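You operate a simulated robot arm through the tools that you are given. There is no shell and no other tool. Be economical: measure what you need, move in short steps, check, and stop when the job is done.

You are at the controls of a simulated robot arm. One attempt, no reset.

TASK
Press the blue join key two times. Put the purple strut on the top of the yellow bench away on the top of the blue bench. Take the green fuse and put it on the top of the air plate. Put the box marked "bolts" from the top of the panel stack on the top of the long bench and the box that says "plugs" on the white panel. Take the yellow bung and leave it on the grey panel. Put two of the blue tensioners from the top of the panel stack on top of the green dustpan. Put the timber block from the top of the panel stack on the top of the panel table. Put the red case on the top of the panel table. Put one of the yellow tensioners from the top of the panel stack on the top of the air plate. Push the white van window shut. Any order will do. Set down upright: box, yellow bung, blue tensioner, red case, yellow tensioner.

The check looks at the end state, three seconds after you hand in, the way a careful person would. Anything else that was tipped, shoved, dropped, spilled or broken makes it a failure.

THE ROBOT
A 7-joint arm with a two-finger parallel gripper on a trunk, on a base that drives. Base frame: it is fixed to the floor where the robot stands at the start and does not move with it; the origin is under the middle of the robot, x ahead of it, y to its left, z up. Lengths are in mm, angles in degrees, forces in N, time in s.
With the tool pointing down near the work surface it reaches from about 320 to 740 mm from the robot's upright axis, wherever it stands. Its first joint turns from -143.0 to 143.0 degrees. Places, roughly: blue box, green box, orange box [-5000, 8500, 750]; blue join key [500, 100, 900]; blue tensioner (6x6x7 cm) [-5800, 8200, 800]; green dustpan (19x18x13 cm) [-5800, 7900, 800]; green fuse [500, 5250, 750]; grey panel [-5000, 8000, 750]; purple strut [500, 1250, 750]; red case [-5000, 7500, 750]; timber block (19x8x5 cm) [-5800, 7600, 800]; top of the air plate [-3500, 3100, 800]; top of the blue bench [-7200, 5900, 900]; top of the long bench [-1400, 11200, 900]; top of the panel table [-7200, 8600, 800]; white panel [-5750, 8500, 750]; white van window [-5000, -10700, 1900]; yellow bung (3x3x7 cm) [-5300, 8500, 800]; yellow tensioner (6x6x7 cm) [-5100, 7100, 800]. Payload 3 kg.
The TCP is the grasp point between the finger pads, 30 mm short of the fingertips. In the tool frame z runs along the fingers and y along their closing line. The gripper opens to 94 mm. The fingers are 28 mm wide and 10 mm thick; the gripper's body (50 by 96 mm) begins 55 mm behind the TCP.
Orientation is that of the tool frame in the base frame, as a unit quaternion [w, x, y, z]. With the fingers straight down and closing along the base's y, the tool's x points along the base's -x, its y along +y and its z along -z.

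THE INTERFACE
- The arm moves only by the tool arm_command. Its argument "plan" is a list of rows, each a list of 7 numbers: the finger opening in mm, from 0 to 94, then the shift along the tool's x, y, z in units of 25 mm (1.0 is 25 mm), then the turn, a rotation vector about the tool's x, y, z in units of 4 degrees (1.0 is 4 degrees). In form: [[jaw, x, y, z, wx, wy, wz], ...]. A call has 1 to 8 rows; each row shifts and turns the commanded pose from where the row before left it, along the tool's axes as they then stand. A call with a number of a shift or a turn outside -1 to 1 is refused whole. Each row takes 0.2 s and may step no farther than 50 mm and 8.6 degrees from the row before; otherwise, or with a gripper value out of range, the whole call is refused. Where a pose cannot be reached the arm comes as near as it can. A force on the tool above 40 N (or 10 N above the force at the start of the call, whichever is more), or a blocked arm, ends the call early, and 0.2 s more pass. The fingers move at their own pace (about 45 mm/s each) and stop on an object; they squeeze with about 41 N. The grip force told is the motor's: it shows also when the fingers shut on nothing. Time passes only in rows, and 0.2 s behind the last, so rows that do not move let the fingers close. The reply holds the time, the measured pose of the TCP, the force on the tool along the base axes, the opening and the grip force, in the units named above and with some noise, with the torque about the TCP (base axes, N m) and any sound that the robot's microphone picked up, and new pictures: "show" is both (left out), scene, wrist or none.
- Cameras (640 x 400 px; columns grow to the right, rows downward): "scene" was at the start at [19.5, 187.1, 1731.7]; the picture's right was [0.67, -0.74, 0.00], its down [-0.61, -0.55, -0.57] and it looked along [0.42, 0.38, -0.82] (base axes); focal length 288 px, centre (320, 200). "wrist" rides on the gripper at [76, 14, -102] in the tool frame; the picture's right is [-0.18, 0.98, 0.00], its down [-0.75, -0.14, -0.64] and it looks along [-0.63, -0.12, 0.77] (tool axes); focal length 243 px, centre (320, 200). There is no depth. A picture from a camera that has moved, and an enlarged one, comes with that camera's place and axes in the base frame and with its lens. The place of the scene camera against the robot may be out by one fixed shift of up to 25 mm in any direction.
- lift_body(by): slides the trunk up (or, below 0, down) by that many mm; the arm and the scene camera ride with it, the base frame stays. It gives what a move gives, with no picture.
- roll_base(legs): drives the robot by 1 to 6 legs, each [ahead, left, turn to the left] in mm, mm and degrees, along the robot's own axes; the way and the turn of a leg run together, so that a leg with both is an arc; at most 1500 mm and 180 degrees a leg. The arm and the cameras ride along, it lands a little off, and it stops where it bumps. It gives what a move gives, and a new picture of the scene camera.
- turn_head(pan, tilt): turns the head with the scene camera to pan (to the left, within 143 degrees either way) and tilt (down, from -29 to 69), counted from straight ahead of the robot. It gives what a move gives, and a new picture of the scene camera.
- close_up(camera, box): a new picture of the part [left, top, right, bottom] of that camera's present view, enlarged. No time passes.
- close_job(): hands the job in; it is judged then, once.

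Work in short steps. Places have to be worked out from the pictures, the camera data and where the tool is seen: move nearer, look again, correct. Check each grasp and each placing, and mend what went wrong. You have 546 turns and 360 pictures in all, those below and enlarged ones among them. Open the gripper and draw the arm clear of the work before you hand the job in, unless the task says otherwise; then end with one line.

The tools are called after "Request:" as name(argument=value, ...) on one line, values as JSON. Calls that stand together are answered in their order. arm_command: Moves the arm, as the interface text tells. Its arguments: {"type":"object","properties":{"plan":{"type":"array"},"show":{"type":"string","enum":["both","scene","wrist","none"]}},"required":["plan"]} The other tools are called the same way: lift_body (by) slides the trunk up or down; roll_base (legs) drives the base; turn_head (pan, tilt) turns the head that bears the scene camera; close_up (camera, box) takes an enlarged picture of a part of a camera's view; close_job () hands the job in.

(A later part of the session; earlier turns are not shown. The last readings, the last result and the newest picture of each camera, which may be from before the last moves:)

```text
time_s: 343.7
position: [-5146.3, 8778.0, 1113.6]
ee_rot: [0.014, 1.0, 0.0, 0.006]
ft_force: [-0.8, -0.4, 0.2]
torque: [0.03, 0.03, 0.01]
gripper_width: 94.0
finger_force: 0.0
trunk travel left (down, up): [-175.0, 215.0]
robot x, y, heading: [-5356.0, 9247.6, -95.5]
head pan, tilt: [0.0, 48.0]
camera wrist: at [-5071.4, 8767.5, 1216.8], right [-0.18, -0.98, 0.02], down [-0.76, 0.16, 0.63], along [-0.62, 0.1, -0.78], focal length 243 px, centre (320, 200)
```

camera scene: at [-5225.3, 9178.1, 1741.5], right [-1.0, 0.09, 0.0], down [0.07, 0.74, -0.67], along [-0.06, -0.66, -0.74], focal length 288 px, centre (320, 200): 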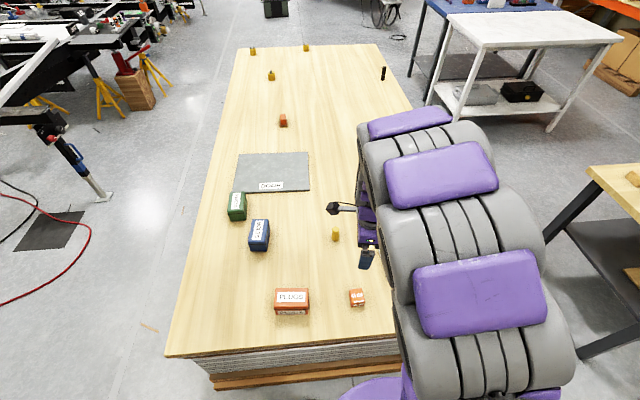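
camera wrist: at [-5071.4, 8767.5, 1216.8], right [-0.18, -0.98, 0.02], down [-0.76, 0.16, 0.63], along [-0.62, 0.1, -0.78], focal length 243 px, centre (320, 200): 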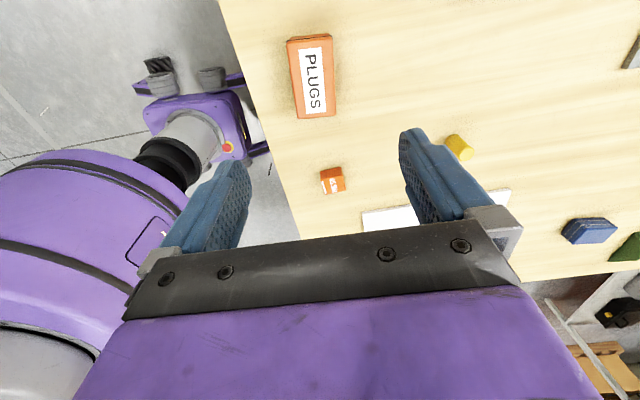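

PLUGS box centre ≈ (-5157, 8785), rotated ~5°. Align and descend to ~915.

Request:
arm_command(plan=[[94, -0.44, -0.28, 1, 0, 0, 1], [94, 0, 0, 1, 0, 0, 0.2], [94, 0, 0, 1, 0, 0, 0], [94, 0, 0, 1, 0, 0, 0], [94, 0, 0, 1, 0, 0, 0], [94, 0, 0, 1, 0, 0, 0], [94, 0, 0, 1, 0, 0, 0], [94, 0, 0, 1, 0, 0, 0]], show="wrist")

```text
time_s: 345.5
position: [-5153.4, 8779.8, 916.1]
ee_rot: [0.012, 0.999, -0.042, 0.007]
ft_force: [0.5, -0.6, 0.1]
torque: [-0.03, 0.0, -0.01]
gripper_width: 94.1
finger_force: 0.1
trunk travel left (down, up): [-175.0, 215.0]
robot x, y, heading: [-5351.9, 9249.0, -95.7]
head pan, tilt: [0.0, 48.0]
camera wrist: at [-5080.1, 8761.7, 1019.1], right [-0.27, -0.96, 0.02], down [-0.75, 0.22, 0.63], along [-0.61, 0.15, -0.78], focal length 243 px, centre (320, 200)
```

wrist: 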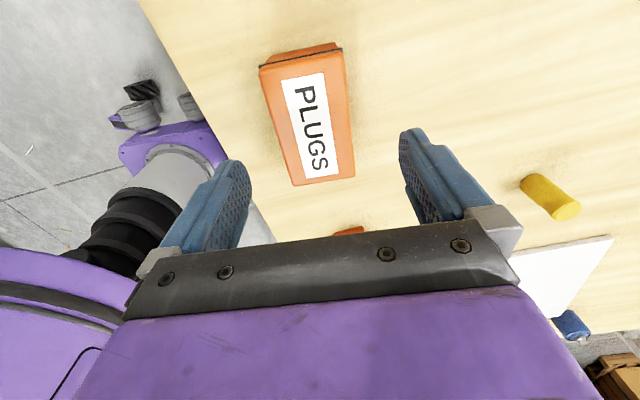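

Also correct a slight tool tilt; then descend to 800 and grip.

Request:
arm_command(plan=[[94, 0, -0.24, 1, 0.34, -0.21, 0], [94, 0, 0, 1, 0, 0, 0], [94, 0, 0, 1, 0, 0, 0], [94, 0, 0, 1, 0, 0, 0], [94, 0, 0, 0.6, 0, 0, 0], [94, 0, 0, 0, 0, 0, 0]], show="wrist")

```text
time_s: 346.9
position: [-5153.6, 8786.0, 800.1]
ee_rot: [0.001, 0.999, -0.041, -0.001]
ft_force: [0.3, -0.3, 0.4]
torque: [0.0, 0.0, 0.0]
gripper_width: 93.9
finger_force: 0.1
trunk travel left (down, up): [-175.0, 215.0]
robot x, y, heading: [-5356.1, 9248.4, -95.6]
head pan, tilt: [0.0, 48.0]
camera wrist: at [-5079.4, 8765.9, 900.8], right [-0.27, -0.96, 0.0], down [-0.74, 0.21, 0.64], along [-0.62, 0.17, -0.77], focal length 243 px, centre (320, 200)
```

wrist: 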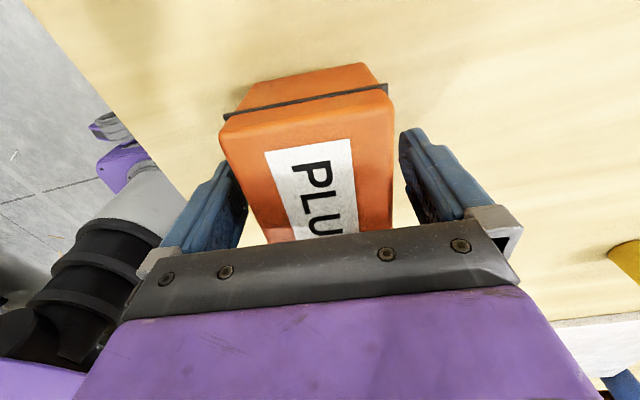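

Request:
arm_command(plan=[[94, 0, -0.2, 0, 0, 0, 0], [40, 0, 0, 0, 0, 0, 0], [40, 0, 0, 0, 0, 0, 0], [40, 0, 0, 0, 0, 0, 0], [40, 0, 0, 0, 0, 0, 0], [40, 0, 0, -0.4, 0, 0, 0], [40, 0, 0, -1, 0, 0, 0], [40, 0, 0, -1, 0, 0, 0]], show="wrist")

```text
time_s: 348.7
position: [-5152.3, 8790.4, 859.2]
ee_rot: [0.001, 0.999, -0.042, -0.001]
ft_force: [-0.2, 1.2, -2.4]
torque: [0.01, -0.02, 0.02]
gripper_width: 70.1
finger_force: 41.4
trunk travel left (down, up): [-175.0, 215.0]
robot x, y, heading: [-5356.3, 9247.9, -95.5]
head pan, tilt: [0.0, 48.0]
camera wrist: at [-5078.0, 8769.0, 960.9], right [-0.27, -0.96, 0.0], down [-0.74, 0.2, 0.64], along [-0.62, 0.17, -0.77], focal length 243 px, centre (320, 200)
```

wrist: 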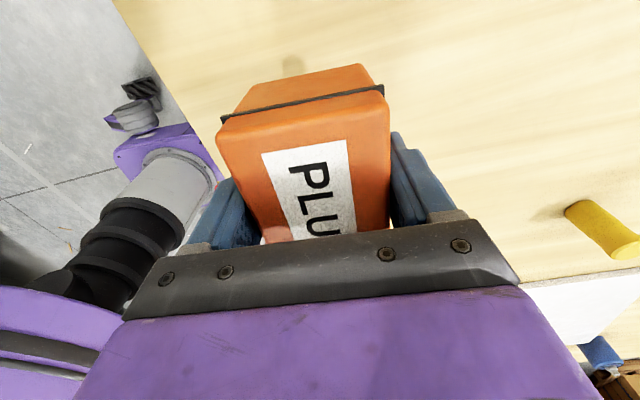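

Held. Lift and carry to the white panel at (-5600, 8610).

Request:
arm_command(plan=[[40, 0, 0, -1, 0, 0, 0], [40, 0, 0, -1, 0, 0, 0], [40, 0, 0, -1, 0, 0, 0], [40, 0, 0, -1, 0, 0, 0], [40, -0.96, 0.48, 0, 0, 0, 0], [40, -0.96, 0.48, 0, 0, 0, 0], [40, -0.96, 0.48, 0, 0, 0, 0], [40, -0.96, 0.48, 0, 0, 0, 0]], show="none")

Request:
arm_command(plan=[[40, -0.96, 0.48, 0, 0, 0, 0], [40, -0.96, 0.48, 0, 0, 0, 0], [40, -0.96, 0.48, 0, 0, 0, 0], [40, -0.96, 0.48, 0, 0, 0, 0], [40, -0.96, 0.48, 0, 0, 0, 0], [40, -0.96, 0.48, 0, 0, 0, 0], [40, -0.96, 0.48, 0, 0, 0, 0], [40, -0.96, 0.48, 0, 0, 0, 0]], show="none")

Request:
arm_command(plan=[[40, -0.96, 0.48, 0, 0, 0, 0], [40, -0.96, 0.48, 0, 0, 0, 0], [40, -0.96, 0.48, 0, 0, 0, 0], [40, -0.96, 0.48, 0, 0, 0, 0], [40, -0.96, 0.48, 0, 0, 0, 0], [40, -0.96, 0.48, 0, 0, 0, 0], [40, 0, 0, 1, 0, 0, 0], [40, 0, 0, 1, 0, 0, 0]], show="both")

```text
time_s: 350.5
position: [-5253.8, 8748.4, 959.8]
ee_rot: [0.001, 0.999, -0.041, 0.0]
ft_force: [0.0, -1.0, -2.8]
torque: [0.01, -0.04, 0.0]
gripper_width: 70.3
finger_force: 41.0
trunk travel left (down, up): [-175.0, 215.0]
robot x, y, heading: [-5352.5, 9245.0, -95.2]
head pan, tilt: [0.0, 48.0]
```

```text
time_s: 352.3
position: [-5456.1, 8669.5, 959.7]
ee_rot: [0.001, 0.999, -0.042, 0.0]
ft_force: [-0.8, -0.5, -2.5]
torque: [-0.05, 0.01, 0.04]
gripper_width: 70.1
finger_force: 40.8
trunk travel left (down, up): [-175.0, 215.0]
robot x, y, heading: [-5353.7, 9249.4, -95.4]
head pan, tilt: [0.0, 48.0]
```

```text
time_s: 354.1
position: [-5602.8, 8611.9, 908.6]
ee_rot: [0.0, 0.999, -0.042, 0.0]
ft_force: [0.4, -1.0, -3.0]
torque: [-0.02, -0.04, 0.01]
gripper_width: 70.4
finger_force: 40.7
trunk travel left (down, up): [-175.0, 215.0]
robot x, y, heading: [-5355.0, 9248.7, -95.3]
head pan, tilt: [0.0, 48.0]
camera scene: at [-5228.8, 9174.9, 1741.6], right [-1.0, 0.1, 0.0], down [0.07, 0.74, -0.67], along [-0.06, -0.66, -0.75], focal length 288 px, centre (320, 200)
camera wrist: at [-5529.1, 8591.7, 1010.3], right [-0.27, -0.96, 0.0], down [-0.74, 0.2, 0.64], along [-0.62, 0.17, -0.77], focal length 243 px, centre (320, 200)
```

scene: 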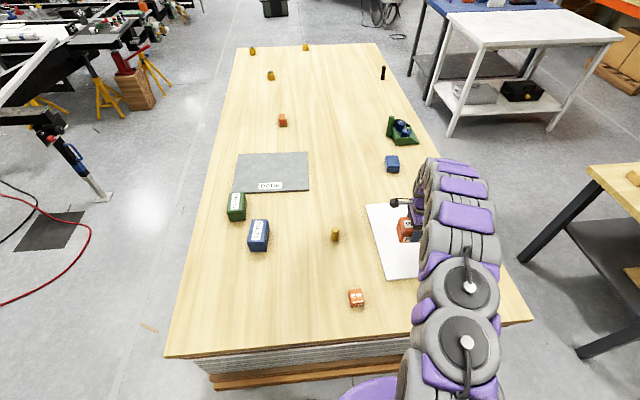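
wrist: 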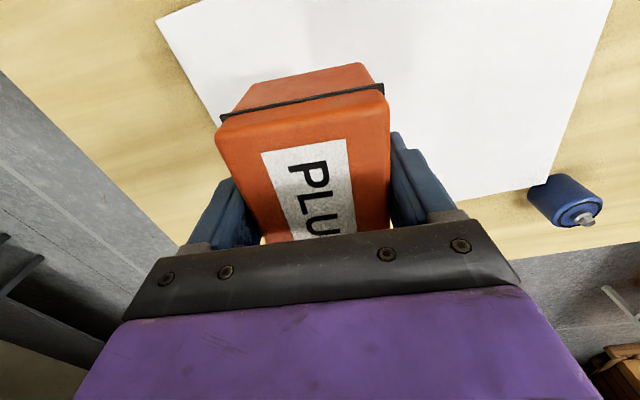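

Over the white panel with margins. Lower.

Request:
arm_command(plan=[[40, 0, 0, 1, 0, 0, 0], [40, 0, 0, 1, 0, 0, 0], [40, 0, 0, 1, 0, 0, 0], [40, 0, 0, 0.6, 0, 0, 0], [40, 0, 0, 0.2, 0, 0, 0], [40, 0, 0, 0.12, 0, 0, 0], [40, 0, 0, 0.12, 0, 0, 0]], show="none")

```text
time_s: 355.7
position: [-5602.6, 8610.1, 811.6]
ee_rot: [0.003, 0.999, -0.041, -0.001]
ft_force: [-3.2, 1.0, 14.6]
torque: [0.69, 0.91, 0.1]
gripper_width: 70.0
finger_force: 41.2
trunk travel left (down, up): [-175.0, 215.0]
robot x, y, heading: [-5354.2, 9249.7, -95.4]
head pan, tilt: [0.0, 48.0]
```

Contact. Release and rise.

Request:
arm_command(plan=[[94, 0, 0, 0, 0, 0, 0], [94, 0, 0, 0, 0, 0, 0], [94, 0, 0, 0, 0, 0, 0], [94, 0, 0, -0.5, 0, 0, 0], [94, 0, 0, -1, 0, 0, 0], [94, 0, 0, -1, 0, 0, 0], [94, 0, 0, -1, 0, 0, 0], [94, 0, 0, -1, 0, 0, 0]], show="wrist")

```text
time_s: 357.5
position: [-5601.9, 8610.5, 922.0]
ee_rot: [0.001, 0.999, -0.041, 0.0]
ft_force: [-0.9, -0.4, -0.3]
torque: [0.0, 0.03, -0.02]
gripper_width: 93.8
finger_force: 0.1
trunk travel left (down, up): [-175.0, 215.0]
robot x, y, heading: [-5354.1, 9248.4, -95.4]
head pan, tilt: [0.0, 48.0]
camera wrist: at [-5528.0, 8591.2, 1023.6], right [-0.27, -0.96, 0.0], down [-0.74, 0.2, 0.64], along [-0.62, 0.17, -0.77], focal length 243 px, centre (320, 200)
```

wrist: 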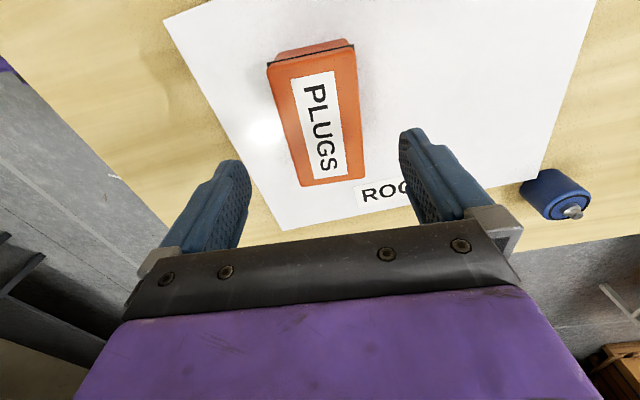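

PLUGS placed upright on the white panel. Next the yellow bung near (-5330, 8530).

Request:
arm_command(plan=[[94, 0.965, 0.2, -0.5, 0, 0, 0], [94, 0.965, 0.2, -0.5, 0, 0, 0], [94, 0.965, 0.2, 0, 0, 0, 0], [94, 0.965, 0.2, 0, 0, 0, 0], [94, 0.965, 0.2, 0, 0, 0, 0], [94, 0.965, 0.2, 0, 0, 0, 0], [94, 0.965, 0.2, 0, 0, 0, 0], [94, 0.965, 0.2, 0, 0, 0, 0]], show="none")

Request:
arm_command(plan=[[94, 0.965, 0.2, 0, 0, 0, 0], [94, 0.965, 0.2, 0, 0, 0, 0], [94, 0.965, 0.2, 0, 0, 0, 0], [94, 0.55, 0.2, 0, 0, 0, 0], [94, 0, 0, 0, 0, 0, 0]], show="wrist")

```text
time_s: 359.3
position: [-5411.8, 8556.0, 947.5]
ee_rot: [0.001, 0.999, -0.042, -0.001]
ft_force: [0.4, 0.3, 0.2]
torque: [0.02, 0.0, 0.04]
gripper_width: 94.2
finger_force: 0.1
trunk travel left (down, up): [-175.0, 215.0]
robot x, y, heading: [-5350.8, 9251.2, -95.5]
head pan, tilt: [0.0, 48.0]
```

```text
time_s: 360.5
position: [-5330.0, 8528.5, 947.0]
ee_rot: [0.0, 0.999, -0.041, 0.0]
ft_force: [0.0, -0.8, -0.4]
torque: [-0.02, -0.01, 0.0]
gripper_width: 93.7
finger_force: 0.2
trunk travel left (down, up): [-175.0, 215.0]
robot x, y, heading: [-5356.3, 9247.5, -95.8]
head pan, tilt: [0.0, 48.0]
camera wrist: at [-5254.5, 8508.9, 1049.5], right [-0.27, -0.96, 0.0], down [-0.74, 0.2, 0.64], along [-0.62, 0.17, -0.77], focal length 243 px, centre (320, 200)
```

wrist: 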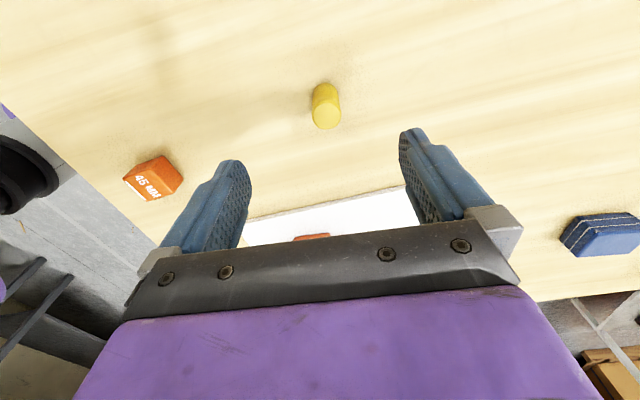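

Request:
arm_command(plan=[[94, -0.27, 0.14, 1, 0, 0, 0], [94, 0, 0, 1, 0, 0, 0], [94, 0, 0, 1, 0, 0, 0], [94, 0, 0, 1, 0, 0, 0], [94, 0, 0, 1, 0, 0, 0], [94, 0, 0, 0.6, 0, 0, 0], [94, 0, 0, 0, 0, 0, 0]], show="wrist")

```text
time_s: 362.1
position: [-5335.3, 8525.0, 808.0]
ee_rot: [0.0, 0.999, -0.043, 0.0]
ft_force: [0.6, -1.1, 0.8]
torque: [0.0, 0.0, 0.01]
gripper_width: 94.0
finger_force: 0.1
trunk travel left (down, up): [-175.0, 215.0]
robot x, y, heading: [-5350.1, 9251.4, -95.5]
head pan, tilt: [0.0, 48.0]
camera wrist: at [-5260.5, 8505.0, 909.5], right [-0.27, -0.96, 0.0], down [-0.74, 0.2, 0.64], along [-0.62, 0.17, -0.77], focal length 243 px, centre (320, 200)
```

wrist: 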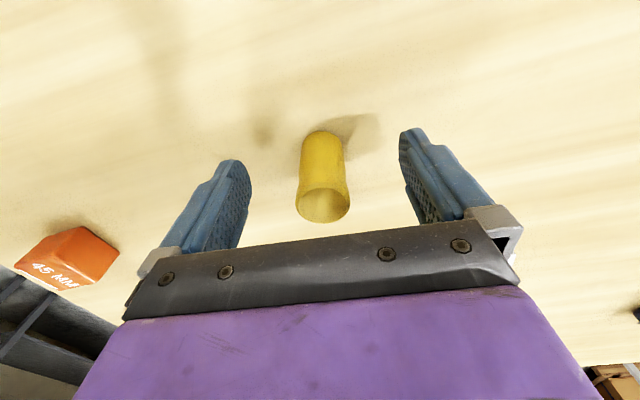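

Request:
arm_command(plan=[[10, 0, 0, 0, 0, 0, 0], [10, 0, 0, 0, 0, 0, 0], [10, 0, 0, 0, 0, 0, 0], [10, 0, 0, 0, 0, 0, 0], [10, 0, 0, 0, 0, 0, 0], [10, 0, 0, -0.5, 0, 0, 0], [10, 0, 0, -1, 0, 0, 0], [10, 0, 0, -1, 0, 0, 0]], show="wrist")

```text
time_s: 363.9
position: [-5334.6, 8523.8, 869.8]
ee_rot: [0.0, 0.999, -0.042, -0.001]
ft_force: [-0.6, 0.6, -1.3]
torque: [-0.01, 0.01, 0.02]
gripper_width: 32.5
finger_force: 41.2
trunk travel left (down, up): [-175.0, 215.0]
robot x, y, heading: [-5360.2, 9251.1, -95.4]
head pan, tilt: [0.0, 48.0]
camera wrist: at [-5261.1, 8504.1, 971.4], right [-0.27, -0.96, 0.0], down [-0.74, 0.2, 0.64], along [-0.62, 0.17, -0.77], focal length 243 px, centre (320, 200)
```

wrist: 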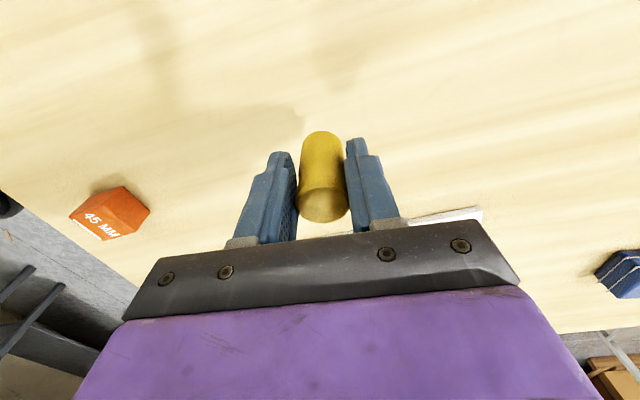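

Bung held. Raise and retract, then drive round to the east side, facing west.

Request:
arm_command(plan=[[10, 0, 0, -1, 0, 0, 0], [10, 0, 0, -1, 0, 0, 0], [10, 0, 0, -1, 0, 0, 0], [10, 0, -1, -1, 0, 0, 0], [10, 0, -1, -1, 0, 0, 0], [10, 0, -1, -1, 0, 0, 0], [10, 0, -1, 0, 0, 0, 0], [10, 0, -1, 0, 0, 0, 0]], show="none")

Request:
roll_base(legs=[[-60, 0, 0], [0, 0, 5.5], [0, 1060, 0], [0, 0, -90], [0, 1200, 0]])

```text
time_s: 365.7
position: [-5324.8, 8650.6, 1020.9]
ee_rot: [0.002, 0.999, -0.042, -0.001]
ft_force: [0.0, 0.4, -0.4]
torque: [-0.01, 0.0, 0.04]
gripper_width: 32.2
finger_force: 41.2
trunk travel left (down, up): [-175.0, 215.0]
robot x, y, heading: [-5353.1, 9246.9, -95.4]
head pan, tilt: [0.0, 48.0]
```

```text
time_s: 381.7
position: [-4914.3, 8037.2, 1020.2]
ee_rot: [-0.002, -0.699, 0.715, 0.0]
ft_force: [-0.1, 0.6, -1.5]
torque: [-0.03, 0.02, -0.02]
gripper_width: 31.8
finger_force: 41.6
trunk travel left (down, up): [-175.0, 215.0]
robot x, y, heading: [-4315.4, 8103.4, 178.2]
head pan, tilt: [0.0, 48.0]
camera scene: at [-4384.0, 7958.5, 1741.7], right [0.03, 1.0, 0.0], down [0.74, -0.03, -0.67], along [-0.67, 0.02, -0.75], focal length 288 px, centre (320, 200)
```

scene: 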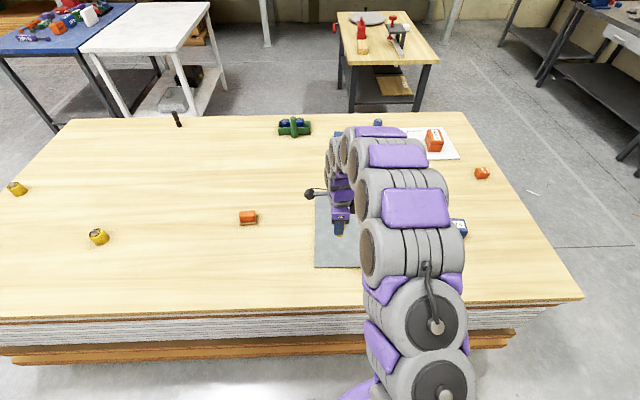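

Move ahead 130 mm, then check with the wrist camera.

Request:
roll_base(legs=[[120, 0, 1.5]])

Request:
close_up(camera="wrist", box=[0, 0, 640, 400])

```text
time_s: 382.9
position: [-5031.6, 8021.0, 1020.0]
ee_rot: [0.0, 0.708, -0.706, -0.001]
ft_force: [0.3, 0.5, -2.0]
torque: [0.01, 0.0, 0.01]
gripper_width: 31.6
finger_force: 41.0
trunk travel left (down, up): [-175.0, 215.0]
robot x, y, heading: [-4437.8, 8103.3, 179.5]
head pan, tilt: [0.0, 48.0]
camera scene: at [-4501.9, 7954.7, 1741.2], right [0.01, 1.0, 0.0], down [0.75, 0.0, -0.67], along [-0.67, 0.01, -0.75], focal length 288 px, centre (320, 200)
```

scene: 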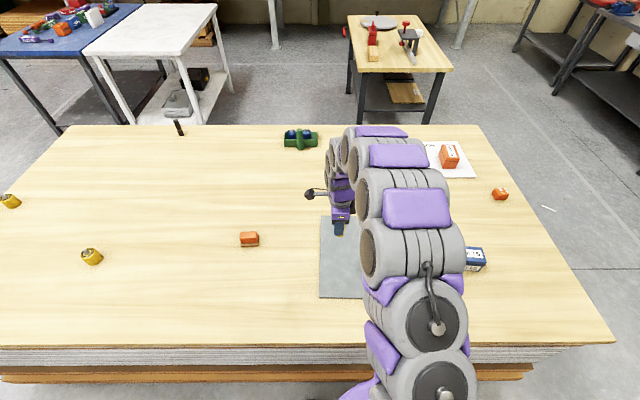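

```text
1.00 times, centred on (320, 200) of wrist (not enlarged: the box is as wide or as high as the picture)
camera zoom: at [-5045.4, 7945.0, 1121.6], right [-0.98, 0.18, 0.0], down [0.14, 0.75, 0.64], along [0.11, 0.63, -0.77], focal length 243 px, centre (320, 200)
```

zoom: 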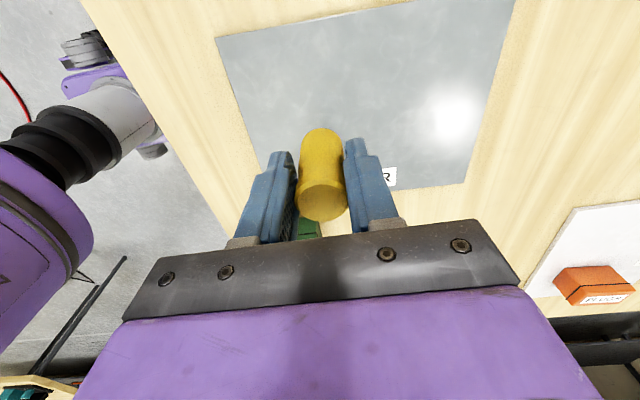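

Panel spans x −5252…−4913, y 7962…8243. Move to (-5072, 8071) and lower.

Request:
arm_command(plan=[[10, -1, 0.8, 0.4, 0, 0, 0], [10, -1, 0.8, 1, 0, 0, 0], [10, 0, 0, 1, 0, 0, 0], [10, 0, 0, 1, 0, 0, 0], [10, 0, 0, 1, 0, 0, 0], [10, 0, 0, 1, 0, 0, 0], [10, 0, 0, 1, 0, 0, 0], [10, 0, 0, 1, 0, 0, 0]], show="wrist")

Request:
arm_command(plan=[[10, 0, 0, 0.3, 0, 0, 0], [10, 0, 0, 0.15, 0, 0, 0], [10, 0, 0, 0.12, 0, 0, 0]], show="none")

```text
time_s: 384.7
position: [-5069.5, 8071.0, 835.5]
ee_rot: [0.002, 0.709, -0.705, -0.002]
ft_force: [-0.2, -0.4, -0.9]
torque: [-0.02, -0.01, 0.02]
gripper_width: 31.4
finger_force: 41.4
trunk travel left (down, up): [-175.0, 215.0]
robot x, y, heading: [-4436.9, 8101.0, 179.5]
head pan, tilt: [0.0, 48.0]
camera wrist: at [-5083.1, 7995.7, 937.3], right [-0.98, 0.18, 0.0], down [0.14, 0.75, 0.64], along [0.11, 0.63, -0.77], focal length 243 px, centre (320, 200)
```

wrist: 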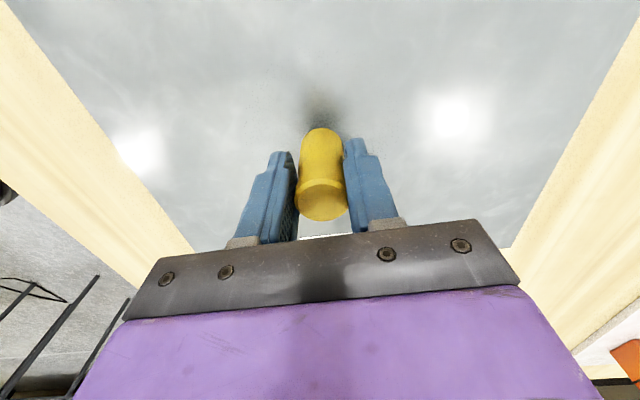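

```text
time_s: 385.5
position: [-5069.3, 8072.9, 822.9]
ee_rot: [0.002, 0.708, -0.706, -0.002]
ft_force: [0.0, 1.5, -0.5]
torque: [-0.04, -0.02, 0.04]
gripper_width: 31.4
finger_force: 41.0
trunk travel left (down, up): [-175.0, 215.0]
robot x, y, heading: [-4439.1, 8099.2, 179.7]
head pan, tilt: [0.0, 48.0]
```

Request:
arm_command(plan=[[10, 0, 0, 0.1, 0, 0, 0], [10, 0, 0, 0.1, 0, 0, 0]], show="none")

```text
time_s: 386.1
position: [-5070.3, 8072.5, 820.1]
ee_rot: [0.003, 0.708, -0.706, -0.003]
ft_force: [1.0, 0.3, 17.0]
torque: [0.17, -0.18, 0.03]
gripper_width: 31.4
finger_force: 41.5
trunk travel left (down, up): [-175.0, 215.0]
robot x, y, heading: [-4438.2, 8102.6, 179.5]
head pan, tilt: [0.0, 48.0]
```

Contact; release straight and rise.

Request:
arm_command(plan=[[60, 0, 0, 0, 0, 0, 0], [60, 0, 0, 0, 0, 0, 0], [60, 0, 0, -0.4, 0, 0, 0], [60, 0, 0, -1, 0, 0, 0], [60, 0, 0, -1, 0, 0, 0], [94, 0, 0, -1, 0, 0, 0], [94, 0, 0, -1, 0, 0, 0], [94, 0, 0, -1, 0, 0, 0]], show="wrist")

```text
time_s: 387.9
position: [-5067.9, 8073.4, 953.9]
ee_rot: [0.002, 0.709, -0.705, -0.002]
ft_force: [-0.8, -0.3, -0.2]
torque: [0.02, 0.02, -0.03]
gripper_width: 93.7
finger_force: 0.0
trunk travel left (down, up): [-175.0, 215.0]
robot x, y, heading: [-4435.4, 8101.1, 179.8]
head pan, tilt: [0.0, 48.0]
camera wrist: at [-5081.4, 7997.0, 1055.1], right [-0.98, 0.18, 0.01], down [0.14, 0.75, 0.64], along [0.11, 0.63, -0.77], focal length 243 px, centre (320, 200)
```

wrist: 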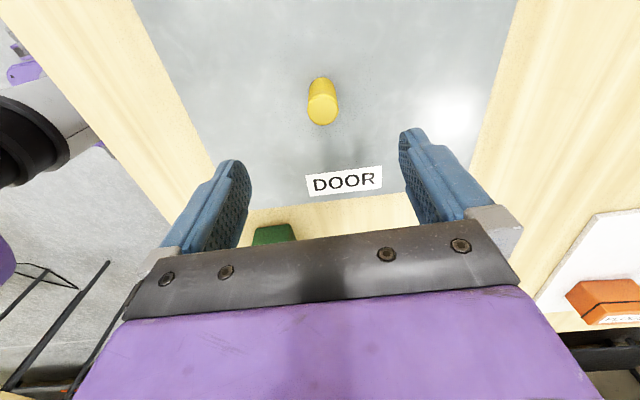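

Bung upright on the grey panel. Next the BOLTS box, near (-5025, 8490); move above it.

Request:
arm_command(plan=[[94, -1, -0.1, -0.4, 0, 0, 0], [94, -1, -0.1, -0.4, 0, 0, 0], [94, -1, -0.1, -0.4, 0, 0, 0], [94, -1, -0.1, -0.4, 0, 0, 0], [94, -1, -0.1, -0.4, 0, 0, 0], [94, -1, -0.1, 0, 0, 0, 0], [94, -1, -0.1, 0, 0, 0, 0], [94, -1, -0.1, 0, 0, 0, 0]], show="none")

Request:
arm_command(plan=[[94, -1, -0.1, 0, 0, 0, 0], [94, -1, -0.1, 0, 0, 0, 0], [94, -1, -0.1, 0, 0, 0, 0], [94, -1, -0.1, 0, 0, 0, 0], [94, -1, -0.1, 0, 0, 0, 0], [94, -1, -0.1, 0, 0, 0, 0], [94, -1, -0.1, 0, 0, 0, 0], [94, -1, -0.1, 0, 0, 0, 0]], show="wrist")

```text
time_s: 389.7
position: [-5047.7, 8276.3, 1002.5]
ee_rot: [0.003, 0.71, -0.704, -0.001]
ft_force: [0.0, 0.0, 0.1]
torque: [-0.01, 0.01, -0.01]
gripper_width: 94.1
finger_force: 0.1
trunk travel left (down, up): [-175.0, 215.0]
robot x, y, heading: [-4436.3, 8101.2, 179.5]
head pan, tilt: [0.0, 48.0]
```

```text
time_s: 391.5
position: [-5029.6, 8475.0, 1001.8]
ee_rot: [0.003, 0.708, -0.706, 0.0]
ft_force: [-0.4, -0.7, -0.1]
torque: [0.02, 0.02, 0.01]
gripper_width: 94.0
finger_force: 0.1
trunk travel left (down, up): [-175.0, 215.0]
robot x, y, heading: [-4441.0, 8103.8, 179.7]
head pan, tilt: [0.0, 48.0]
camera wrist: at [-5043.7, 8399.3, 1103.7], right [-0.98, 0.18, 0.0], down [0.14, 0.76, 0.64], along [0.11, 0.63, -0.77], focal length 243 px, centre (320, 200)
```

wrist: 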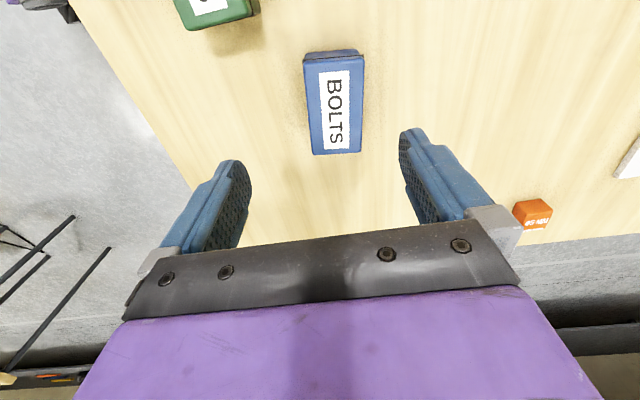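

BOLTS centre ≈ (-5045, 8498), turned ~6°. Align and descend.

Request:
arm_command(plan=[[94, -0.9, 0.6, 1, 0, 0, 0.7], [94, 0, 0, 1, 0, 0, 0.7], [94, 0, 0, 1, 0, 0, 0], [94, 0, 0, 1, 0, 0, 0], [94, 0, 0, 1, 0, 0, 0], [94, 0, 0, 0, 0, 0, 0]], show="wrist")

```text
time_s: 392.9
position: [-5048.2, 8496.1, 877.9]
ee_rot: [-0.002, -0.674, 0.739, 0.001]
ft_force: [0.4, -0.3, 0.1]
torque: [0.02, 0.01, 0.01]
gripper_width: 93.8
finger_force: 0.0
trunk travel left (down, up): [-175.0, 215.0]
robot x, y, heading: [-4438.2, 8099.0, 179.7]
head pan, tilt: [0.0, 48.0]
camera wrist: at [-5068.3, 8421.7, 979.6], right [-0.96, 0.27, 0.01], down [0.21, 0.74, 0.64], along [0.17, 0.62, -0.77], focal length 243 px, centre (320, 200)
```

wrist: 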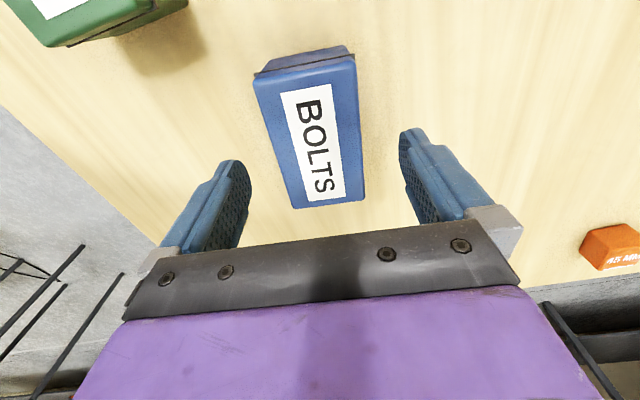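

Request:
arm_command(plan=[[94, -0.1, 0, 1, 0, 0, 0], [94, 0, 0, 1, 0, 0, 0], [94, 0, 0, 1, 0, 0, 0], [40, 0, 0, 0.1, 0, 0, 0], [40, 0, 0, 0, 0, 0, 0], [40, 0, 0, 0, 0, 0, 0], [40, 0, 0, 0, 0, 0, 0]], show="wrist")

Request:
arm_command(plan=[[40, 0, 0, -0.4, 0, 0, 0], [40, 0, 0, -1, 0, 0, 0], [40, 0, 0, -1, 0, 0, 0], [40, 0, 0, -1, 0, 0, 0], [40, 0, 0, -1, 0, 0, 0], [40, 0, 0, -1, 0, 0, 0], [40, 0, 0, -1, 0, 0, 0], [40, 0, 0, -1, 0, 0, 0]], show="wrist")

```text
time_s: 394.5
position: [-5046.5, 8499.9, 799.5]
ee_rot: [-0.003, -0.674, 0.739, 0.001]
ft_force: [1.3, 0.4, 1.7]
torque: [-0.23, -0.21, 0.1]
gripper_width: 70.2
finger_force: 41.2
trunk travel left (down, up): [-175.0, 215.0]
robot x, y, heading: [-4434.9, 8103.4, 179.7]
head pan, tilt: [0.0, 48.0]
camera wrist: at [-5068.3, 8426.0, 901.5], right [-0.96, 0.27, 0.0], down [0.21, 0.74, 0.64], along [0.17, 0.62, -0.77], focal length 243 px, centre (320, 200)
```

wrist: 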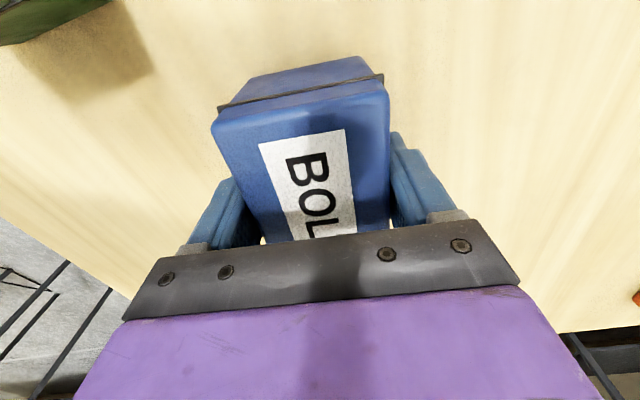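

```text
time_s: 396.3
position: [-5046.3, 8499.3, 984.9]
ee_rot: [-0.003, -0.673, 0.739, 0.002]
ft_force: [0.3, 0.5, -2.8]
torque: [0.02, 0.01, 0.0]
gripper_width: 70.2
finger_force: 41.1
trunk travel left (down, up): [-175.0, 215.0]
robot x, y, heading: [-4436.3, 8103.6, 179.5]
head pan, tilt: [0.0, 48.0]
camera wrist: at [-5067.5, 8425.1, 1087.3], right [-0.96, 0.27, 0.01], down [0.21, 0.74, 0.64], along [0.17, 0.62, -0.77], focal length 243 px, centre (320, 200)
```

wrist: 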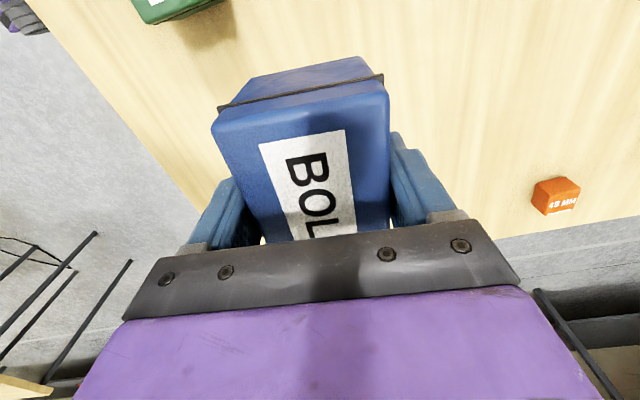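

Held. I bring the box in front of the robot and raise, then drive north and look east toward the long bench.

Request:
arm_command(plan=[[40, 0.98, -0.52, -0.35, 0, 0, 0], [40, 0.98, -0.52, -0.35, 0, 0, 0], [40, 0.98, -0.52, -0.35, 0, 0, 0], [40, 0.98, -0.52, -0.35, 0, 0, 0], [40, 0.98, -0.52, -0.35, 0, 0, 0], [40, 0.98, -0.52, -0.35, 0, 0, 0], [40, 0.98, -0.52, -0.35, 0, 0, 0], [40, 0.98, -0.52, -0.35, 0, 0, 0]], show="none")

Request:
arm_command(plan=[[40, 0.98, -0.52, -0.35, 0, 0, 0], [40, 0.98, -0.52, -0.35, 0, 0, 0], [40, 0.98, -0.52, 0, 0, 0, 0], [40, 0.98, -0.52, 0, 0, 0, 0], [40, 0.98, -0.52, 0, 0, 0, 0], [40, 0.98, -0.52, 0, 0, 0, 0]], show="none")

Request:
roll_base(legs=[[-100, 0, 0], [0, -1300, 0], [0, 0, -90]])

Request:
turn_head(pan=-70, tilt=25)

```text
time_s: 398.1
position: [-4959.9, 8293.9, 1056.2]
ee_rot: [-0.002, -0.673, 0.739, 0.001]
ft_force: [-0.6, 0.1, -3.2]
torque: [-0.02, 0.01, -0.02]
gripper_width: 70.3
finger_force: 41.0
trunk travel left (down, up): [-175.0, 215.0]
robot x, y, heading: [-4436.0, 8104.1, 179.9]
head pan, tilt: [0.0, 48.0]
```

```text
time_s: 399.5
position: [-4894.3, 8136.4, 1072.6]
ee_rot: [-0.003, -0.673, 0.739, 0.002]
ft_force: [0.4, 0.6, -2.8]
torque: [-0.03, 0.07, 0.01]
gripper_width: 70.1
finger_force: 40.8
trunk travel left (down, up): [-175.0, 215.0]
robot x, y, heading: [-4435.3, 8101.9, 179.7]
head pan, tilt: [0.0, 48.0]
```

```text
time_s: 410.6
position: [-4275.2, 9860.5, 1073.4]
ee_rot: [-0.001, 0.059, 0.998, 0.003]
ft_force: [0.1, 0.4, -2.6]
torque: [0.02, -0.02, 0.0]
gripper_width: 70.1
finger_force: 41.3
trunk travel left (down, up): [-175.0, 215.0]
robot x, y, heading: [-4322.4, 9402.5, 88.1]
head pan, tilt: [0.0, 48.0]
camera scene: at [-4468.1, 9456.6, 1741.5], right [1.0, -0.03, 0.0], down [-0.02, -0.74, -0.67], along [0.02, 0.67, -0.74], focal length 288 px, centre (320, 200)
```

scene: 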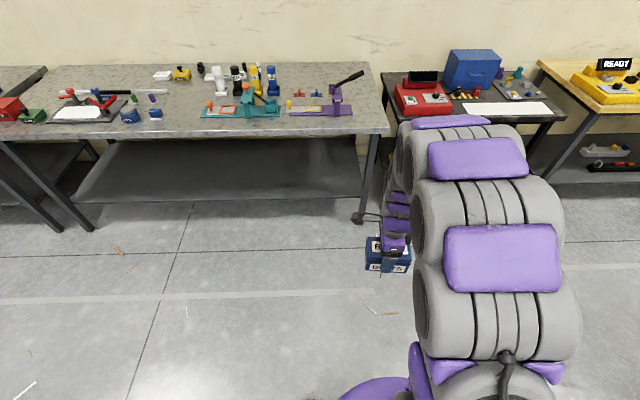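

```text
time_s: 412.1
position: [-4275.1, 9858.9, 1074.2]
ee_rot: [-0.002, 0.059, 0.998, 0.003]
ft_force: [0.3, 0.0, -2.8]
torque: [0.01, -0.01, -0.02]
gripper_width: 70.3
finger_force: 41.6
trunk travel left (down, up): [-175.0, 215.0]
robot x, y, heading: [-4323.5, 9405.6, 88.2]
head pan, tilt: [-70.0, 25.0]
camera scene: at [-4383.1, 9406.7, 1776.4], right [0.31, -0.95, 0.0], down [-0.4, -0.13, -0.91], along [0.86, 0.28, -0.42], focal length 288 px, centre (320, 200)
```

scene: 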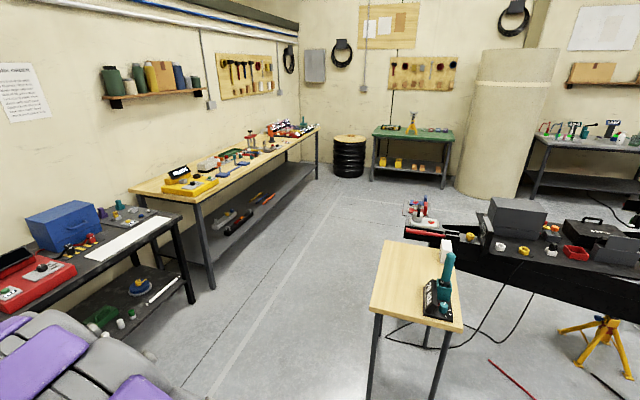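

The long bench runs along the north wall, front edge near y≈10800, x −2780…0. Corridor between the small stand (y<9490) and benches; I go along y≈9970 facing east.

Request:
roll_base(legs=[[580, 0, 0], [0, 0, -88], [1400, 0, 0], [1400, 0, 0]])

Request:
turn_head(pan=60, tilt=35)

```text
time_s: 432.3
position: [-1042.8, 9845.9, 1073.2]
ee_rot: [0.002, 0.757, 0.654, 0.003]
ft_force: [-0.5, -0.2, -2.4]
torque: [0.0, -0.04, -0.01]
gripper_width: 70.2
finger_force: 41.3
trunk travel left (down, up): [-175.0, 215.0]
robot x, y, heading: [-1494.7, 9901.9, -3.3]
head pan, tilt: [-70.0, 25.0]
camera scene: at [-1494.7, 9953.8, 1776.4], right [-0.96, -0.29, 0.0], down [-0.12, 0.4, -0.91], along [0.26, -0.87, -0.42], focal length 288 px, centre (320, 200)
```

scene: 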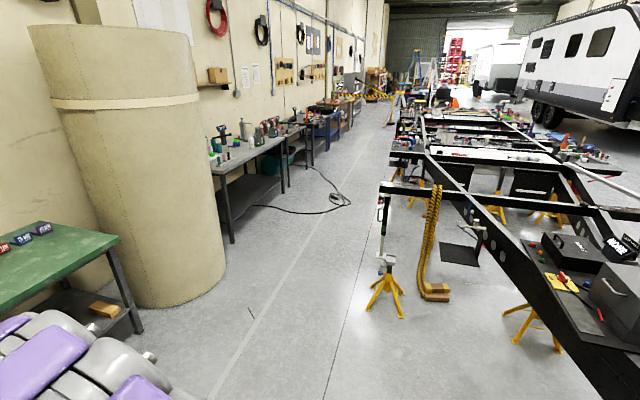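

```text
time_s: 434.4
position: [-1044.9, 9846.4, 1073.5]
ee_rot: [0.002, 0.757, 0.653, 0.003]
ft_force: [0.5, -0.3, -2.7]
torque: [0.01, -0.01, 0.0]
gripper_width: 70.2
finger_force: 40.9
trunk travel left (down, up): [-175.0, 215.0]
robot x, y, heading: [-1495.6, 9907.2, -3.5]
head pan, tilt: [60.0, 35.0]
camera scene: at [-1473.0, 10115.7, 1760.6], right [0.83, -0.55, 0.0], down [-0.32, -0.48, -0.82], along [0.45, 0.68, -0.57], focal length 288 px, centre (320, 200)
```

scene: 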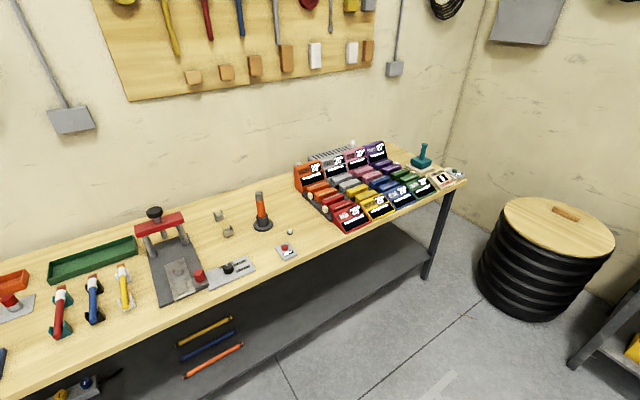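

Turn north to face the bench and look for free space.

Request:
roll_base(legs=[[0, 0, 93]])

Request:
turn_head(pan=15, tilt=38)

```text
time_s: 438.8
position: [-1467.3, 10359.1, 1074.1]
ee_rot: [0.0, 0.04, 0.999, 0.004]
ft_force: [0.0, -0.7, -3.7]
torque: [0.02, 0.03, -0.03]
gripper_width: 69.9
finger_force: 41.5
trunk travel left (down, up): [-175.0, 215.0]
robot x, y, heading: [-1492.4, 9904.0, 90.3]
head pan, tilt: [60.0, 35.0]
camera scene: at [-1721.1, 9916.4, 1760.5], right [0.49, 0.87, 0.0], down [0.5, -0.29, -0.82], along [-0.71, 0.4, -0.57], focal length 288 px, centre (320, 200)
```

scene: 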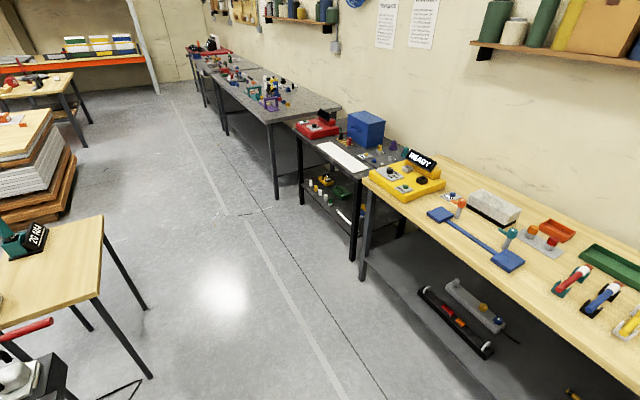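

```text
time_s: 439.9
position: [-1467.7, 10358.5, 1074.4]
ee_rot: [-0.001, 0.041, 0.999, 0.005]
ft_force: [-0.3, 0.1, -3.2]
torque: [-0.02, 0.02, 0.01]
gripper_width: 70.1
finger_force: 40.9
trunk travel left (down, up): [-175.0, 215.0]
robot x, y, heading: [-1494.2, 9903.1, 90.2]
head pan, tilt: [15.0, 38.0]
camera scene: at [-1667.4, 9956.2, 1755.9], right [0.96, 0.27, 0.0], down [0.16, -0.6, -0.79], along [-0.21, 0.76, -0.62], focal length 288 px, centre (320, 200)
```

scene: 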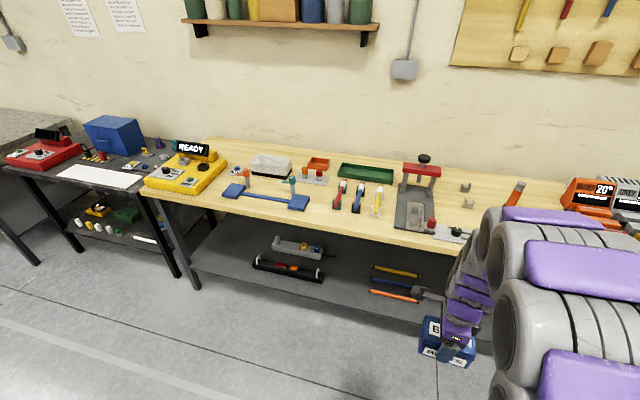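

A free patch exists near x −1010…−860, y 10830…11100 between button plate and the display tray. I move to stand before (-945, 10930).

Request:
roll_base(legs=[[0, -530, 0], [380, 0, 0]])

Request:
close_up(camera="wrist", box=[0, 0, 640, 400])

```text
time_s: 445.0
position: [-922.5, 10742.4, 1074.3]
ee_rot: [-0.002, 0.045, 0.999, 0.003]
ft_force: [0.7, 0.0, -3.5]
torque: [-0.01, 0.02, -0.02]
gripper_width: 70.2
finger_force: 41.1
trunk travel left (down, up): [-175.0, 215.0]
robot x, y, heading: [-958.6, 10289.9, 89.8]
head pan, tilt: [15.0, 38.0]
camera scene: at [-1123.5, 10342.6, 1756.5], right [0.97, 0.26, 0.0], down [0.16, -0.6, -0.79], along [-0.2, 0.76, -0.62], focal length 288 px, centre (320, 200)
```

scene: 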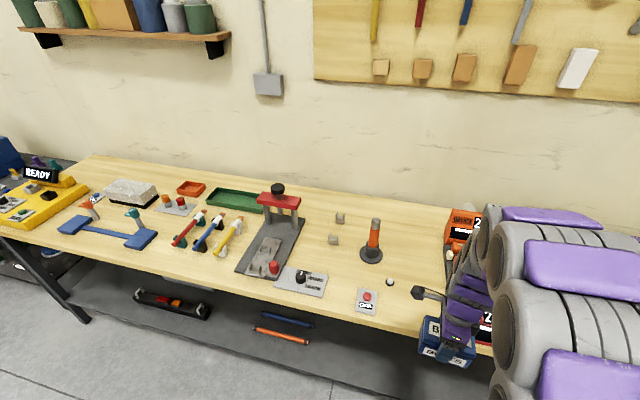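

```text
1.00 times, centred on (320, 200) of wrist (not enlarged: the box is as wide or as high as the picture)
camera zoom: at [-997.5, 10763.3, 1176.0], right [0.27, 0.96, 0.01], down [0.74, -0.21, 0.64], along [0.61, -0.17, -0.77], focal length 243 px, centre (320, 200)
```

zoom: 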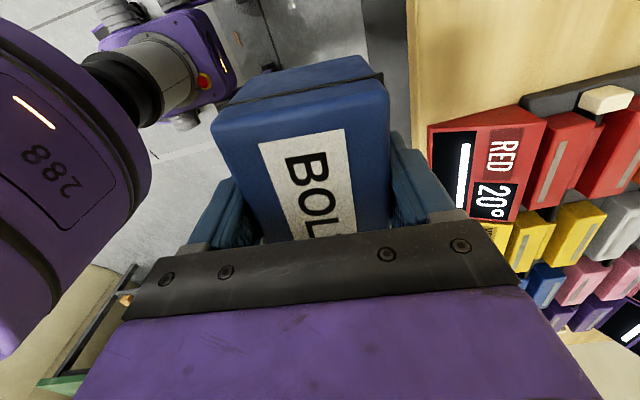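

Free strip x −1090…−870, bench front edge ≈10845. I target (-975, 10940).

Request:
arm_command(plan=[[40, 0.35, 0.965, 0, 0, 0, 0], [40, 0.35, 0.965, 0, 0, 0, 0], [40, 0.35, 0.965, 0, 0, 0, 0], [40, 0.35, 0.965, 0, 0, 0, 0], [40, 0.35, 0.965, 0, 0, 0, 0], [40, 0.35, 0.965, 0, 0, 0, 0], [40, 0.35, 0.965, 0.5, 0, 0, 0], [40, 0.35, 0.965, 0.5, 0, 0, 0]], show="both")

```text
time_s: 446.8
position: [-981.6, 10940.5, 1053.2]
ee_rot: [-0.001, 0.044, 0.999, 0.004]
ft_force: [0.8, -0.2, -2.4]
torque: [-0.01, 0.03, 0.02]
gripper_width: 70.3
finger_force: 40.7
trunk travel left (down, up): [-175.0, 215.0]
robot x, y, heading: [-958.4, 10289.1, 90.0]
head pan, tilt: [15.0, 38.0]
camera scene: at [-1130.2, 10345.3, 1755.7], right [0.97, 0.26, 0.0], down [0.16, -0.6, -0.79], along [-0.2, 0.76, -0.62], focal length 288 px, centre (320, 200)
camera wrist: at [-1056.4, 10961.3, 1154.5], right [0.27, 0.96, 0.01], down [0.74, -0.21, 0.64], along [0.62, -0.17, -0.77], focal length 243 px, centre (320, 200)
```

scene: 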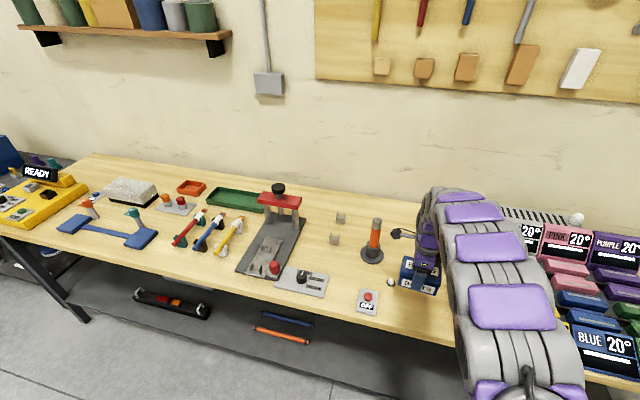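
wrist: 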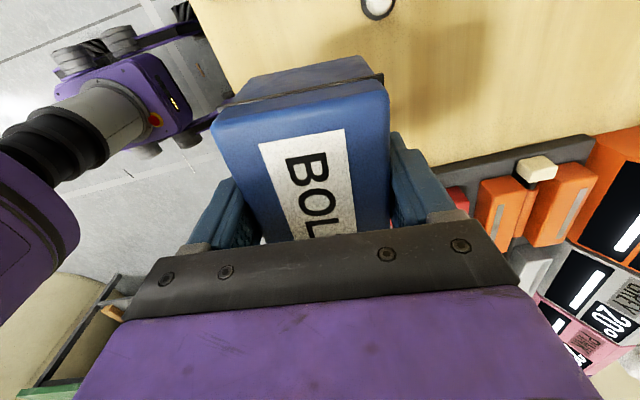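

Shift 20 mm east, lower toward the bench.

Request:
arm_command(plan=[[40, -0.8, 0, 0.7, 0, 0, 0], [40, 0, 0, 1, 0, 0, 0], [40, 0, 0, 1, 0, 0, 0], [40, 0, 0, 1, 0, 0, 0], [40, 0, 0, 0.3, 0, 0, 0], [40, 0, 0, 0.2, 0, 0, 0]], show="wrist")

```text
time_s: 448.2
position: [-960.0, 10938.7, 946.3]
ee_rot: [-0.001, 0.044, 0.999, 0.005]
ft_force: [0.6, -0.1, -2.1]
torque: [0.01, 0.05, 0.01]
gripper_width: 70.2
finger_force: 40.7
trunk travel left (down, up): [-175.0, 215.0]
robot x, y, heading: [-958.8, 10290.1, 90.0]
head pan, tilt: [15.0, 38.0]
camera wrist: at [-1035.3, 10959.3, 1048.8], right [0.27, 0.96, 0.01], down [0.74, -0.21, 0.64], along [0.62, -0.17, -0.77], focal length 243 px, centre (320, 200)
```

wrist: 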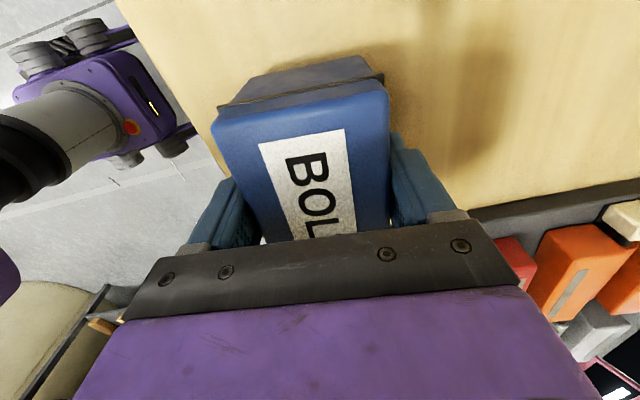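

Request:
arm_command(plan=[[40, 0, 0, 0.15, 0, 0, 0], [40, 0, 0, 0.12, 0, 0, 0], [40, 0, 0, 0.1, 0, 0, 0], [40, 0, 0, 0.1, 0, 0, 0]], show="none")

```text
time_s: 449.2
position: [-960.5, 10939.1, 936.2]
ee_rot: [0.0, 0.045, 0.999, 0.006]
ft_force: [0.7, 0.5, -3.7]
torque: [0.02, -0.02, 0.03]
gripper_width: 70.0
finger_force: 40.5
trunk travel left (down, up): [-175.0, 215.0]
robot x, y, heading: [-963.3, 10286.9, 89.7]
head pan, tilt: [15.0, 38.0]
```

Request:
arm_command(plan=[[40, 0, 0, 0.1, 0, 0, 0], [40, 0, 0, 0.1, 0, 0, 0], [40, 0, 0, 0.1, 0, 0, 0], [40, 0, 0, 0.1, 0, 0, 0]], show="none")

```text
time_s: 450.2
position: [-959.8, 10939.2, 929.4]
ee_rot: [-0.001, 0.043, 0.999, 0.008]
ft_force: [-0.4, 5.0, 39.3]
torque: [-0.98, -0.02, 0.08]
gripper_width: 70.6
finger_force: 41.1
trunk travel left (down, up): [-175.0, 215.0]
robot x, y, heading: [-958.8, 10291.5, 90.1]
head pan, tilt: [15.0, 38.0]
```

Contact at 929. Ease and release.

Request:
arm_command(plan=[[40, 0, 0, -0.06, 0, 0, 0], [94, 0, 0, 0, 0, 0, 0], [94, 0, 0, 0, 0, 0, 0], [94, 0, 0, 0, 0, 0, 0], [94, 0, 0, -0.5, 0, 0, 0], [94, 0, 0, -1, 0, 0, 0], [94, 0, 0, -1, 0, 0, 0], [94, 0, 0, -1, 0, 0, 0]], show="wrist")

```text
time_s: 452.0
position: [-961.5, 10936.8, 1016.3]
ee_rot: [-0.001, 0.044, 0.999, 0.006]
ft_force: [0.6, 0.4, 0.3]
torque: [-0.02, 0.0, 0.0]
gripper_width: 94.0
finger_force: 0.1
trunk travel left (down, up): [-175.0, 215.0]
robot x, y, heading: [-962.7, 10288.7, 89.9]
head pan, tilt: [15.0, 38.0]
camera wrist: at [-1036.4, 10958.3, 1117.3], right [0.27, 0.96, 0.01], down [0.74, -0.21, 0.64], along [0.62, -0.16, -0.77], focal length 243 px, centre (320, 200)
```

wrist: 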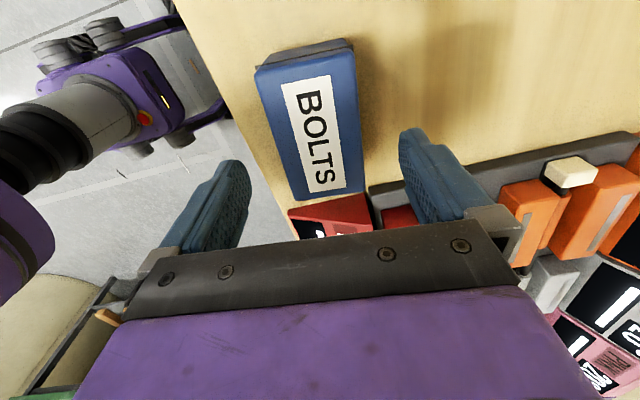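

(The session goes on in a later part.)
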